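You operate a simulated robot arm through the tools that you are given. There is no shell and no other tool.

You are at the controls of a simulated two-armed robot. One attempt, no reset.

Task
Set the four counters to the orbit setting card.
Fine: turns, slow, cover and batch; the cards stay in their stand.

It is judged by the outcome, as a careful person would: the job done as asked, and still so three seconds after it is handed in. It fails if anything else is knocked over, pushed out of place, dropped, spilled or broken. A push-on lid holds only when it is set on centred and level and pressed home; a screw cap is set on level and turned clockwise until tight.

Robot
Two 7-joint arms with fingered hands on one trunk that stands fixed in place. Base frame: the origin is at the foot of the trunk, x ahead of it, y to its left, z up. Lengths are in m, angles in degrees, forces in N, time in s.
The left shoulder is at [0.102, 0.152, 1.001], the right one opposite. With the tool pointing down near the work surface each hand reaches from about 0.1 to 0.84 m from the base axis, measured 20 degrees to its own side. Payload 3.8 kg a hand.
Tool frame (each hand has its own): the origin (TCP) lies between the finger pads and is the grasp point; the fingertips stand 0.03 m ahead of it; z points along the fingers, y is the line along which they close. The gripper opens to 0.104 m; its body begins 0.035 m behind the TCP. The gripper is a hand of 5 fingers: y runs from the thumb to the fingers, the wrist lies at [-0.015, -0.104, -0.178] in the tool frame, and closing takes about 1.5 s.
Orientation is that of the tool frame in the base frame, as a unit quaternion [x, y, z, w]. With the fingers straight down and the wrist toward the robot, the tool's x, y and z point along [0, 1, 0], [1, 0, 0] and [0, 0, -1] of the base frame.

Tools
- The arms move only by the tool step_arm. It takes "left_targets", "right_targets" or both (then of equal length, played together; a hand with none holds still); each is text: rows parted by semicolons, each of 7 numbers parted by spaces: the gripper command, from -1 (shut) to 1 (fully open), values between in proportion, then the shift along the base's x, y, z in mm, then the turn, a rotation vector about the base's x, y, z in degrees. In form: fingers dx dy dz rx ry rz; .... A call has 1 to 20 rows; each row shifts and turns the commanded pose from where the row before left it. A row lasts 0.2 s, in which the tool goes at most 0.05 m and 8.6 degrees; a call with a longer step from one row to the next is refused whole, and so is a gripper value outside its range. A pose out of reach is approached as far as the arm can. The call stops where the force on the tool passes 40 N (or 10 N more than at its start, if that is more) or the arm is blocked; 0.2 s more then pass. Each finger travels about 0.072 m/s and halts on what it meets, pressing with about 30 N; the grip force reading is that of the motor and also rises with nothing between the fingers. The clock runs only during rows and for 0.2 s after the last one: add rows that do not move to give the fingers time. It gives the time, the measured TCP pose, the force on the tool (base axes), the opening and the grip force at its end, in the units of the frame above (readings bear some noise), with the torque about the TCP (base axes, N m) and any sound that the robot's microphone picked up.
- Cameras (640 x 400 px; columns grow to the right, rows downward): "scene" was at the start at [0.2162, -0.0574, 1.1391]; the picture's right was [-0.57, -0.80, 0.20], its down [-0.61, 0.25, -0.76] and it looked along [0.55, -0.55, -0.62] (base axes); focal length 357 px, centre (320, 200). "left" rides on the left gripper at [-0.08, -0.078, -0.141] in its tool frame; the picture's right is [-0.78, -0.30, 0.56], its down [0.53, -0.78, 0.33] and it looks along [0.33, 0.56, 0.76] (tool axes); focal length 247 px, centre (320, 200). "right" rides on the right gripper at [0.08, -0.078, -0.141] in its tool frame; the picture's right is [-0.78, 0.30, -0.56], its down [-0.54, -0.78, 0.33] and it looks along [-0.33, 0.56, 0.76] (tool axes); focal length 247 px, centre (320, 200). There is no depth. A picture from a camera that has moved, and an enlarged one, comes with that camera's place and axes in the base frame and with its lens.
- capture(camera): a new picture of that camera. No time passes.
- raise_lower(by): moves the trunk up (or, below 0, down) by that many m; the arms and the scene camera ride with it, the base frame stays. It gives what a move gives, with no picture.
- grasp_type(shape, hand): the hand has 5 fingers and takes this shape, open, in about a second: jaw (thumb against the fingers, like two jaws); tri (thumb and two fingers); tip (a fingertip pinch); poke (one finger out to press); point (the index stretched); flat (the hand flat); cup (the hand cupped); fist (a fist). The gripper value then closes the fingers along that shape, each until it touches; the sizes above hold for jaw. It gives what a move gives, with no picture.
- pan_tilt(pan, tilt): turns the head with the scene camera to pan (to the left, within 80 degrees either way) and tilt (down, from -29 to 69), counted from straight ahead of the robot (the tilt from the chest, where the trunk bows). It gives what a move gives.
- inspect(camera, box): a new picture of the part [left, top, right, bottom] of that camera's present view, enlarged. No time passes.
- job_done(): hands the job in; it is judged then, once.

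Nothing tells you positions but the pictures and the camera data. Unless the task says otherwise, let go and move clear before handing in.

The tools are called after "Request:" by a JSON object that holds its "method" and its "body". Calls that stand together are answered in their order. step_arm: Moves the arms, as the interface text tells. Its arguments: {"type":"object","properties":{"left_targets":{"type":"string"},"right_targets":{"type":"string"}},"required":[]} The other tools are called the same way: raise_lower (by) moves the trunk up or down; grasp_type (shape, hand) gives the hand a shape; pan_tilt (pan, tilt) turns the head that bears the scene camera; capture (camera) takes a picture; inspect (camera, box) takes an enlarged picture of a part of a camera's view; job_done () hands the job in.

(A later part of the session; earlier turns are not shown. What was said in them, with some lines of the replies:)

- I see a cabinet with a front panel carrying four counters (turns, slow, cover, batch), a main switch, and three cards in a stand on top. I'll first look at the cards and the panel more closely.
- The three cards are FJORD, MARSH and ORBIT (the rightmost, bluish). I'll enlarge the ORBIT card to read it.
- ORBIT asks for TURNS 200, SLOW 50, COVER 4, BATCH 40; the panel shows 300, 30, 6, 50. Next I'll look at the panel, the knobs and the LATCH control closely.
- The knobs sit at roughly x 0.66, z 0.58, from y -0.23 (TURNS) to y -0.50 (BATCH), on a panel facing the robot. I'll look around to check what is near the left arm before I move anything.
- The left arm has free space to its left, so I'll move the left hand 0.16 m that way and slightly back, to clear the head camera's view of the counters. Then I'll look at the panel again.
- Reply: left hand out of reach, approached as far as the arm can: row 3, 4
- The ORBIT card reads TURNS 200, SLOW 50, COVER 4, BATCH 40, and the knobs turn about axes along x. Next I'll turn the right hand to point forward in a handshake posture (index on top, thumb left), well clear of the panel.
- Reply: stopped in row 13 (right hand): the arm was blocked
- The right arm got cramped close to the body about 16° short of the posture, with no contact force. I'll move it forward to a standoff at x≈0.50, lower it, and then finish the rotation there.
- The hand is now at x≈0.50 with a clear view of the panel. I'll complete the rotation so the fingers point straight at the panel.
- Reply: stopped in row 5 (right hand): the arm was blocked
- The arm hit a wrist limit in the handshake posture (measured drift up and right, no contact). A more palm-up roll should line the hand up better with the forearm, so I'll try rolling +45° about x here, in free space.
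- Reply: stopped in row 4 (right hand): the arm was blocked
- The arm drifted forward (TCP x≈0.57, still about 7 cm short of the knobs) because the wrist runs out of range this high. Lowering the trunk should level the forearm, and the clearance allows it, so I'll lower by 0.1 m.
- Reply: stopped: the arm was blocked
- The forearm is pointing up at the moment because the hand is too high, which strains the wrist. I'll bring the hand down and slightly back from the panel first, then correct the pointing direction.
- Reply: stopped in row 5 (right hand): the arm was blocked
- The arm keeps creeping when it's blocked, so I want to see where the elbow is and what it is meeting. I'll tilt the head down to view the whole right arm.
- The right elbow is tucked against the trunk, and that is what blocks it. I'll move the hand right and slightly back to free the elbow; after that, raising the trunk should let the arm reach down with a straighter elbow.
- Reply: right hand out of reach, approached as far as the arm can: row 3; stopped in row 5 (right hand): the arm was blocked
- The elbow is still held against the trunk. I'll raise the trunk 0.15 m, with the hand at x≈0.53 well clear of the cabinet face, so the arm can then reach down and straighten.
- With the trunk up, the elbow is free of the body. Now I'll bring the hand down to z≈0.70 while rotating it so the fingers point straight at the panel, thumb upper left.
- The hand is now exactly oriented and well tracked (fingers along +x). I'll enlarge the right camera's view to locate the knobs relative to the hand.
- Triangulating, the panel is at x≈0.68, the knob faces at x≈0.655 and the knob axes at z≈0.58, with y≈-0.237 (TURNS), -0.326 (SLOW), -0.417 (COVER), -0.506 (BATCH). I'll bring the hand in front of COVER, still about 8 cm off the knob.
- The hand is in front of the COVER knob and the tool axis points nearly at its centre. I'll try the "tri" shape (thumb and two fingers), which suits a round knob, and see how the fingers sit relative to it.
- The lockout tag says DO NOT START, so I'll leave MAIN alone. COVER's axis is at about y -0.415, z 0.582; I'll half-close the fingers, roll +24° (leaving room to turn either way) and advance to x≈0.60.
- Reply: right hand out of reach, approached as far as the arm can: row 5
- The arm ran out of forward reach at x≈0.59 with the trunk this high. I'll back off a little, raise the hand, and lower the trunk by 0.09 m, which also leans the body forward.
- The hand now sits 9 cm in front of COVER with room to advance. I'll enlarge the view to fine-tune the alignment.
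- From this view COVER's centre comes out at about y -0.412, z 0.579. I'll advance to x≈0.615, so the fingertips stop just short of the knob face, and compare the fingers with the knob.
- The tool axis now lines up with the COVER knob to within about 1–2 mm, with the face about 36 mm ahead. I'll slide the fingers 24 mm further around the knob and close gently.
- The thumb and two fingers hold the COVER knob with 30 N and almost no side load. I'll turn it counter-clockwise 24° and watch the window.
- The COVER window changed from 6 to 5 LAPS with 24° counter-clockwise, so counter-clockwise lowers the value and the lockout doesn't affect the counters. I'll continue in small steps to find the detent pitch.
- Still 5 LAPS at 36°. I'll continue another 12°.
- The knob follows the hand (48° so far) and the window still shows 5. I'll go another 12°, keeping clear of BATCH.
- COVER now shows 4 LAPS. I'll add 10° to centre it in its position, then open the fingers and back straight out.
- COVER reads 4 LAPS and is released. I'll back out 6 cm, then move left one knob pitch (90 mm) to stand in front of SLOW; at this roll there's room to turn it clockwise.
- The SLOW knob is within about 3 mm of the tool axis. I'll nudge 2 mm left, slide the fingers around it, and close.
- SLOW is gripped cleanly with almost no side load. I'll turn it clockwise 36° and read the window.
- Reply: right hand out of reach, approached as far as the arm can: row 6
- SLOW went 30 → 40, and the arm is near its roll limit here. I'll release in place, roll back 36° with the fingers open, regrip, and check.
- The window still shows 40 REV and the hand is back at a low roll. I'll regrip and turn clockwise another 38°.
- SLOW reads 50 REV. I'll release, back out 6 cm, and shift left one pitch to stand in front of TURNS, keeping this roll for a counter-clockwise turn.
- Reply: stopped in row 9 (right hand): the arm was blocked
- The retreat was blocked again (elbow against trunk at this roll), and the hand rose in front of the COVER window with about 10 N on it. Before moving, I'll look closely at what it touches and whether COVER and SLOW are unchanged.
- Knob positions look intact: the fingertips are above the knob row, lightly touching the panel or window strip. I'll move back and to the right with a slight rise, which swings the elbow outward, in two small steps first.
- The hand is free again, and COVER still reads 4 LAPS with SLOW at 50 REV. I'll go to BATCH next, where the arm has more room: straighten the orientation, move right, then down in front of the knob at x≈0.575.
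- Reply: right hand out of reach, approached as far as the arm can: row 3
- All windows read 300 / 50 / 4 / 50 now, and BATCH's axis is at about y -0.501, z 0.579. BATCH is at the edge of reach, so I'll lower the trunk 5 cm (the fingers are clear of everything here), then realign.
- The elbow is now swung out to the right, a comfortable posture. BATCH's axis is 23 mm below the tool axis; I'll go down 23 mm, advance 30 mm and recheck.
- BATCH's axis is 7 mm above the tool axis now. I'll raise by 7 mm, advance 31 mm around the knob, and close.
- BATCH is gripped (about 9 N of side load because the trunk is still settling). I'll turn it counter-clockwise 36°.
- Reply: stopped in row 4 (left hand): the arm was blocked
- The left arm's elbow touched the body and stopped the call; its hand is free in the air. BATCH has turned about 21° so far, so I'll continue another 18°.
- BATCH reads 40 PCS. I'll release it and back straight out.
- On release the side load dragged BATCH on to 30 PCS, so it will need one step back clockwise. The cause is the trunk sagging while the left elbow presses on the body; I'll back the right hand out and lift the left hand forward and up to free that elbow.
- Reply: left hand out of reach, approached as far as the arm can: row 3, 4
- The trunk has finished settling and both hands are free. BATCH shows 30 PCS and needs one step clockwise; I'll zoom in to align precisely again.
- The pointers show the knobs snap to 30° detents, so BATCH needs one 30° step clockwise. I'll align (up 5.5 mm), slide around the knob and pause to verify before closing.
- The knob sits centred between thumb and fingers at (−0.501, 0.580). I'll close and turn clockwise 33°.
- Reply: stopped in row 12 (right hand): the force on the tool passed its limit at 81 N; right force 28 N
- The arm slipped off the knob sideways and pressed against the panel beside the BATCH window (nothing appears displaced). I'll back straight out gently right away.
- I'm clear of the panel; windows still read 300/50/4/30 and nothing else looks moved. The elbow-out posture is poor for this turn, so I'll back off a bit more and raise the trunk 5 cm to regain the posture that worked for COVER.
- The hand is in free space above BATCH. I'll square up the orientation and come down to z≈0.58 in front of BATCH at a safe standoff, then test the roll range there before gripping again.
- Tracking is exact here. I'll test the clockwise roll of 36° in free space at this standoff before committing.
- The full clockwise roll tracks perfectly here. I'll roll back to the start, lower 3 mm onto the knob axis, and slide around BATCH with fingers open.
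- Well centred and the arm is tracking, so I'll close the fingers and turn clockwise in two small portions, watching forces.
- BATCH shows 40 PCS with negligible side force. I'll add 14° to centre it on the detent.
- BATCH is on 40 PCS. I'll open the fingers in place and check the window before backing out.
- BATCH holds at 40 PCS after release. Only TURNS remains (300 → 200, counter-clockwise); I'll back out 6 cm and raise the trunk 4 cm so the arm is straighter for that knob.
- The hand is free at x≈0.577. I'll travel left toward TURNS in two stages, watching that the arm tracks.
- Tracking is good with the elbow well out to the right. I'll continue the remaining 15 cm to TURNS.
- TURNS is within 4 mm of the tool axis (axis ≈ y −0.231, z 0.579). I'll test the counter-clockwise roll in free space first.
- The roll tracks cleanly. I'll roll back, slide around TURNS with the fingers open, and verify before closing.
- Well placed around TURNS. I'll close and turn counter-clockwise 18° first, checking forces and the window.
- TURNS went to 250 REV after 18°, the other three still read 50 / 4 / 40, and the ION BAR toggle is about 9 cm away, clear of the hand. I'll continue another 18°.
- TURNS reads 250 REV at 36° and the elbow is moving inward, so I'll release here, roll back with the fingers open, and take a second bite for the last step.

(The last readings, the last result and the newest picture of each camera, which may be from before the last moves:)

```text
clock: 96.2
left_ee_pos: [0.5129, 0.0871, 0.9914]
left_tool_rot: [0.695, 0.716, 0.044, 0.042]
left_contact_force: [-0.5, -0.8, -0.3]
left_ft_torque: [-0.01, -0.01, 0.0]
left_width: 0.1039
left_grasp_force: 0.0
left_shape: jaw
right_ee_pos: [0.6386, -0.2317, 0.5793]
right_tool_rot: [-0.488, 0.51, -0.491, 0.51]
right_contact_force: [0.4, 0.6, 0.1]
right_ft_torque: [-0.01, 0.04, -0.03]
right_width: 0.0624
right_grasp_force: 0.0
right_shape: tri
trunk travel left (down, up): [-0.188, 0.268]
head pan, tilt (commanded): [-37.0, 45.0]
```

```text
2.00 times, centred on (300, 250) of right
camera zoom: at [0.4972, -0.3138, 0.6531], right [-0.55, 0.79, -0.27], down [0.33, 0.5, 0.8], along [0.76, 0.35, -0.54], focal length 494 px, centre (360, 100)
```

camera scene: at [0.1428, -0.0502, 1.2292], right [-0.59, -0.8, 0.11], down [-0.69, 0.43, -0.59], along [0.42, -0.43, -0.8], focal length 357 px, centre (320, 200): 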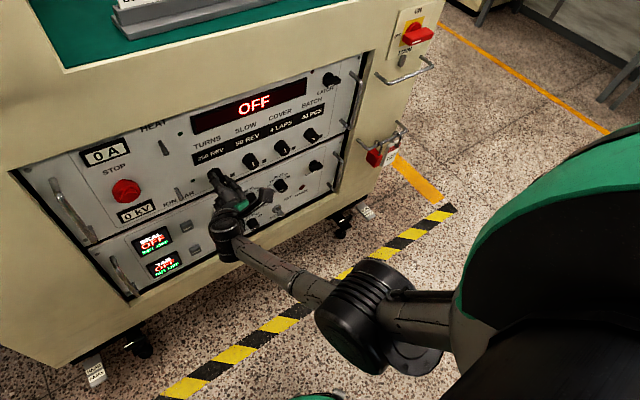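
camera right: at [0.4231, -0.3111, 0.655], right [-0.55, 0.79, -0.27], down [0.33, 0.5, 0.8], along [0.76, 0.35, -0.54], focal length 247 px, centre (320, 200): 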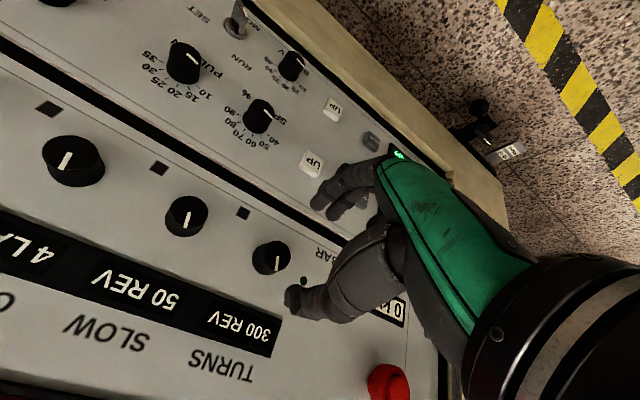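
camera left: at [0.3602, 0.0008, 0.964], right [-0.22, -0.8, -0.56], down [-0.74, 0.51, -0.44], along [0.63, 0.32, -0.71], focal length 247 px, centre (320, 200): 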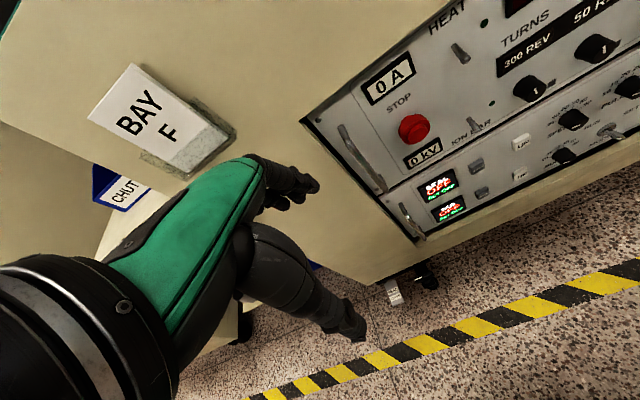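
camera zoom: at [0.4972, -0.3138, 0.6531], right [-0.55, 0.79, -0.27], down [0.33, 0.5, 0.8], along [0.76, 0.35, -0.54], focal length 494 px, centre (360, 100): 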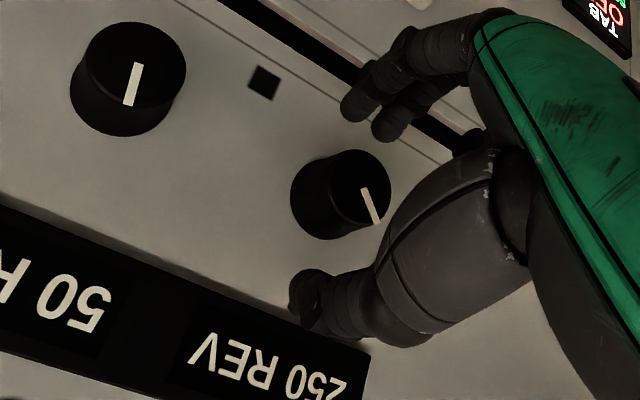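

TURNS holds at 250 REV and the hand is back at its starting roll. I'll regrip and turn counter-clockwise 33° for the final step to 200.

Request:
{"method": "step_arm", "body": {"right_targets": "0 0 0 0 0 0 0; -0.3 0 0 0 0 0 0; -0.6 0 0 0 0 0 0; -1 0 0 0 0 0 0; -1 0 0 0 0 0 0; -1 0 0 0 0 0 0; -1 0 0 0 0 0 0; -1 0 0 0 -6 0 0; -1 0 0 0 -6 0 0; -1 0 0 0 -6 0 0; -1 0 0 0 -6 0 0; -1 0 0 0 -6 0 0; -1 0 0 0 -3 0 0; -1 0 0 0 0 0 0"}}

Request:
{"method": "inspect", "body": {"camera": "scene", "box": [180, 70, 360, 200]}}

Request:
{"method": "inspect", "body": {"camera": "right", "box": [180, 150, 420, 350]}}

```text
clock: 99.2
left_ee_pos: [0.5135, 0.0879, 0.9913]
left_tool_rot: [0.695, 0.716, 0.045, 0.042]
left_contact_force: [0.1, -0.8, 0.0]
left_ft_torque: [-0.01, 0.02, 0.0]
left_width: 0.1041
left_grasp_force: 0.1
left_shape: jaw
right_ee_pos: [0.6388, -0.2297, 0.5799]
right_tool_rot: [0.613, -0.349, 0.616, -0.35]
right_contact_force: [0.2, 4.2, -0.2]
right_ft_torque: [0.09, 0.01, 0.04]
right_width: 0.0237
right_grasp_force: 30.2
right_shape: tri
trunk travel left (down, up): [-0.188, 0.268]
head pan, tilt (commanded): [-37.0, 45.0]
```

```text
3.08 times, centred on (270, 135) of scene
camera zoom: at [0.1432, -0.0503, 1.2292], right [-0.59, -0.8, 0.11], down [-0.69, 0.43, -0.59], along [0.42, -0.43, -0.8], focal length 1097 px, centre (474, 400)
```

zoom: 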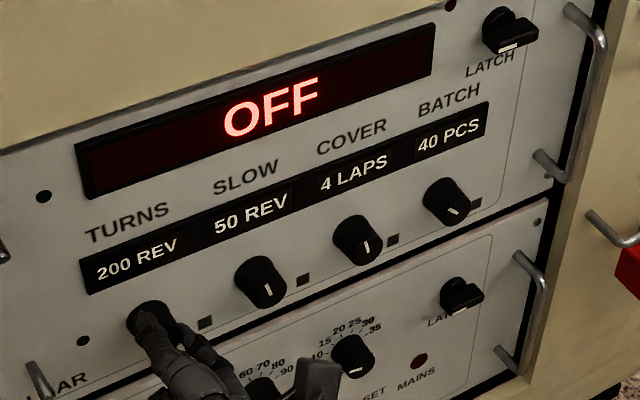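

```text
2.00 times, centred on (300, 250) of right
camera zoom: at [0.4976, -0.259, 0.6861], right [-0.55, 0.52, -0.65], down [0.33, 0.86, 0.4], along [0.76, 0.0, -0.65], focal length 494 px, centre (360, 100)
```

zoom: 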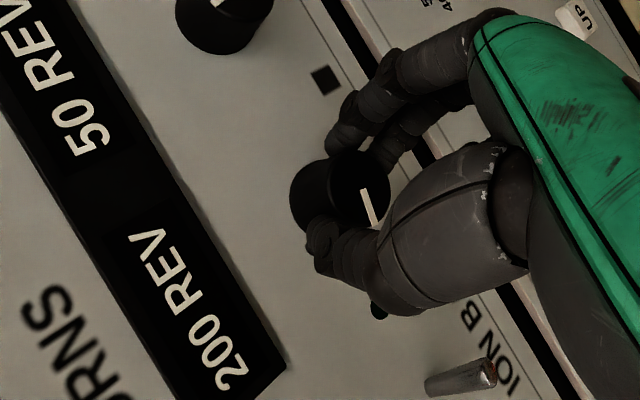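

All four windows now match the ORBIT card: 200 / 50 / 4 / 40. I'll release, roll the open hand back (which keeps the elbow out), and back straight away from the panel.

Request:
{"method": "step_arm", "body": {"right_targets": "-0.6 0 0 0 0 0 0; -0.2 0 0 0 0 0 0; 0.2 0 0 0 0 0 0; 0.2 0 0 0 0 0 0; 0.2 0 0 0 0 0 0; 0.2 0 0 0 6 0 0; 0.2 0 0 0 6 0 0; 0.2 0 0 0 6 0 0; 0.2 0 0 0 6 0 0; 0.2 0 0 0 6 0 0; 0.2 0 0 0 3 0 0; 0.2 -10 0 0 0 0 0; 0.2 -12 0 0 0 0 0; 0.2 -12 0 0 0 0 0; 0.2 -12 0 0 0 0 0; 0.2 -12 0 0 0 0 0; 0.2 -12 0 0 0 0 0; 0.2 0 0 0 0 0 0"}}

Request:
{"method": "capture", "body": {"camera": "scene"}}

Request:
{"method": "inspect", "body": {"camera": "scene", "box": [180, 70, 360, 200]}}

Request:
{"method": "capture", "body": {"camera": "right"}}

```text
clock: 103.0
left_ee_pos: [0.5127, 0.0871, 0.9912]
left_tool_rot: [0.695, 0.716, 0.044, 0.043]
left_contact_force: [-0.3, -1.4, -0.2]
left_ft_torque: [0.0, 0.02, -0.01]
left_width: 0.1039
left_grasp_force: 0.1
left_shape: jaw
right_ee_pos: [0.5686, -0.2314, 0.5793]
right_tool_rot: [-0.488, 0.51, -0.491, 0.51]
right_contact_force: [-0.1, -0.4, 0.7]
right_ft_torque: [0.0, 0.03, 0.01]
right_width: 0.0621
right_grasp_force: 0.0
right_shape: tri
trunk travel left (down, up): [-0.188, 0.268]
head pan, tilt (commanded): [-37.0, 45.0]
```

```text
taken
camera scene: at [0.1431, -0.0506, 1.2292], right [-0.59, -0.8, 0.11], down [-0.69, 0.43, -0.59], along [0.42, -0.43, -0.8], focal length 357 px, centre (320, 200)
```

scene: 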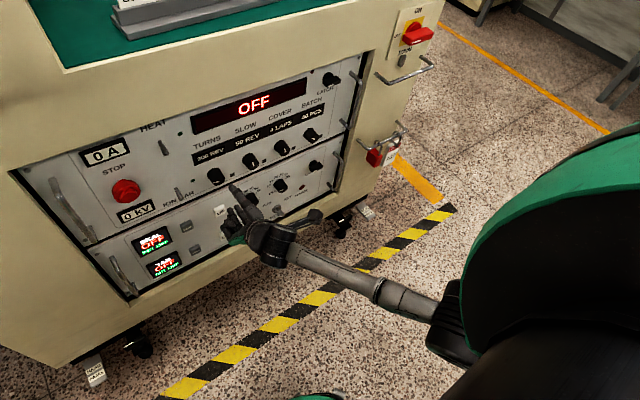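

```text
3.08 times, centred on (270, 135) of scene
camera zoom: at [0.1431, -0.0506, 1.2292], right [-0.59, -0.8, 0.11], down [-0.69, 0.43, -0.59], along [0.42, -0.43, -0.8], focal length 1097 px, centre (474, 400)
```

zoom: 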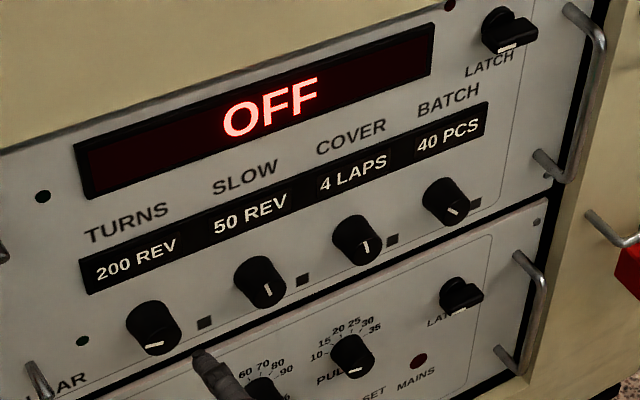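

```text
taken
camera right: at [0.4275, -0.3136, 0.6524], right [-0.55, 0.79, -0.27], down [0.33, 0.5, 0.8], along [0.76, 0.35, -0.54], focal length 247 px, centre (320, 200)
```

right: 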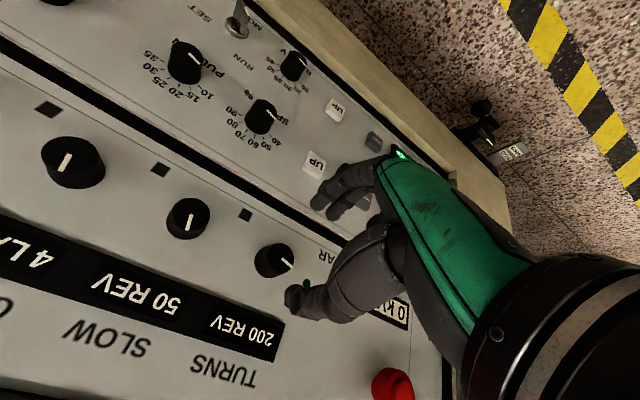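

All four counters hold at 200 / 50 / 4 / 40 with the hand released. I'll move the right hand further back and to the right, then do a final check of the cards and the rest of the panel.

Request:
{"method": "step_arm", "body": {"right_targets": "0.2 -6 -25 4 0 0 0; 0.2 -6 -30 4 0 0 0; 0.2 -4 -30 4 0 0 0; 0.2 0 -30 4 0 0 0; 0.2 0 -30 4 0 0 0; 0.2 0 0 0 0 0 0"}}

Request:
{"method": "inspect", "body": {"camera": "scene", "box": [90, 70, 350, 240]}}

Request:
{"method": "pan_tilt", "body": {"pan": -37, "tilt": 25}}

Request:
{"method": "capture", "body": {"camera": "scene"}}

```text
clock: 104.4
left_ee_pos: [0.513, 0.0883, 0.9909]
left_tool_rot: [0.696, 0.716, 0.044, 0.043]
left_contact_force: [-0.2, 0.5, 0.5]
left_ft_torque: [0.0, 0.0, -0.03]
left_width: 0.1041
left_grasp_force: 0.1
left_shape: jaw
right_ee_pos: [0.5549, -0.3766, 0.6021]
right_tool_rot: [-0.488, 0.51, -0.491, 0.51]
right_contact_force: [0.7, 0.0, -0.8]
right_ft_torque: [-0.02, 0.01, 0.02]
right_width: 0.0623
right_grasp_force: 0.1
right_shape: tri
trunk travel left (down, up): [-0.188, 0.268]
head pan, tilt (commanded): [-37.0, 45.0]
```

```text
2.35 times, centred on (220, 155) of scene
camera zoom: at [0.1429, -0.0504, 1.2292], right [-0.59, -0.8, 0.11], down [-0.69, 0.43, -0.59], along [0.42, -0.43, -0.8], focal length 839 px, centre (555, 306)
```

zoom: 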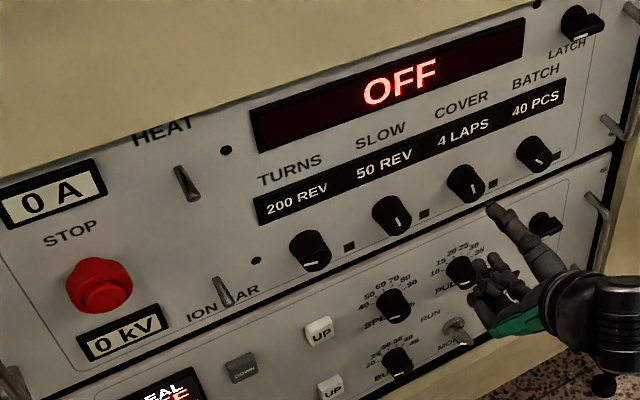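

```text
clock: 105.3
left_ee_pos: [0.5126, 0.0872, 0.9909]
left_tool_rot: [0.695, 0.716, 0.043, 0.042]
left_contact_force: [0.0, 0.6, 0.3]
left_ft_torque: [0.0, 0.0, 0.0]
left_width: 0.1038
left_grasp_force: 0.1
left_shape: jaw
right_ee_pos: [0.5537, -0.377, 0.6013]
right_tool_rot: [-0.489, 0.51, -0.491, 0.509]
right_contact_force: [0.8, -0.7, -0.1]
right_ft_torque: [-0.02, 0.02, 0.01]
right_width: 0.0623
right_grasp_force: 0.0
right_shape: tri
trunk travel left (down, up): [-0.188, 0.268]
head pan, tilt (commanded): [-37.0, 25.0]
```

```text
taken
camera scene: at [0.1572, -0.0572, 1.2575], right [-0.59, -0.8, 0.11], down [-0.5, 0.25, -0.83], along [0.63, -0.55, -0.55], focal length 357 px, centre (320, 200)
```

scene: 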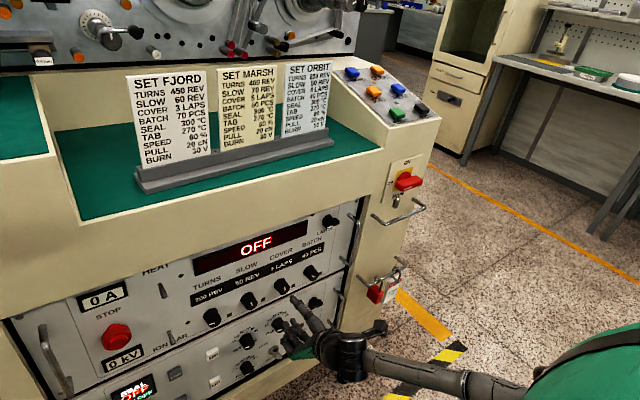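

Everything is in place, with the cards still in their stand. I'll take one last magnified look at the ORBIT card against the windows.

Request:
{"method": "inspect", "body": {"camera": "scene", "box": [270, 55, 350, 145]}}

Request:
{"method": "inspect", "body": {"camera": "scene", "box": [180, 220, 345, 330]}}

```text
4.44 times, centred on (310, 100) of scene
camera zoom: at [0.1572, -0.0572, 1.2575], right [-0.59, -0.8, 0.11], down [-0.5, 0.25, -0.83], along [0.63, -0.55, -0.55], focal length 1585 px, centre (364, 644)
```

zoom: 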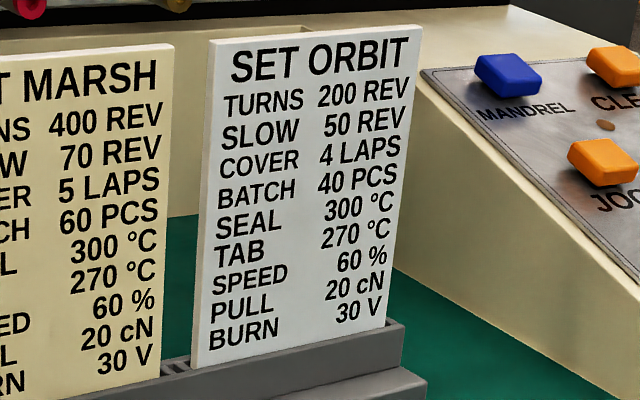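

```text
3.64 times, centred on (262, 275) of scene
camera zoom: at [0.1572, -0.0572, 1.2575], right [-0.59, -0.8, 0.11], down [-0.5, 0.25, -0.83], along [0.63, -0.55, -0.55], focal length 1297 px, centre (529, -73)
```

zoom: 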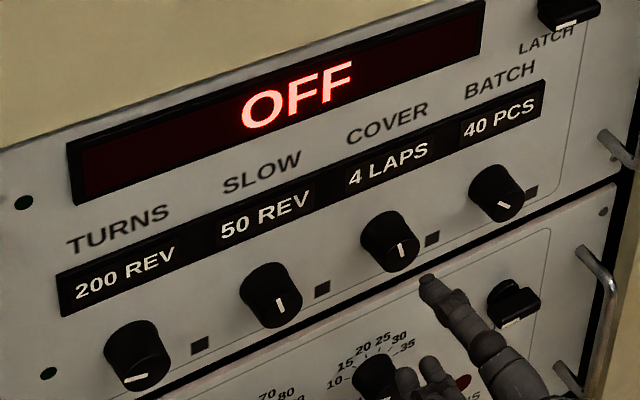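

The ORBIT card reads TURNS 200, SLOW 50, COVER 4, BATCH 40, and the windows show 200 REV, 50 REV, 4 LAPS and 40 PCS. The hands are off the panel and the cards are still in their stand, so I'm handing the job in.

Request:
{"method": "job_done", "body": {}}

```text
The job is handed in.
```

The four counters now match the ORBIT card: TURNS 200 REV, SLOW 50 REV, COVER 4 LAPS and BATCH 40 PCS. All four windows still read correctly after I let go of the knobs, and the job is handed in.

- **BATCH knob:** it slipped one step too far (to 30) when I first released it, so I turned it back to 40.
- **Hard contact:** during that correction the right hand came off the knob and pressed against the panel beside the BATCH window, with the force peaking at 81 N. Earlier, the fingertips also touched the panel lightly (about 10 N) while I was backing out from SLOW. I saw no damage and nothing had moved.
- **Left as they were:** I didn't touch the main switch, the padlock with its "DO NOT START" tag, or any other control. The cards are still in their stand, and both hands are clear of the panel.
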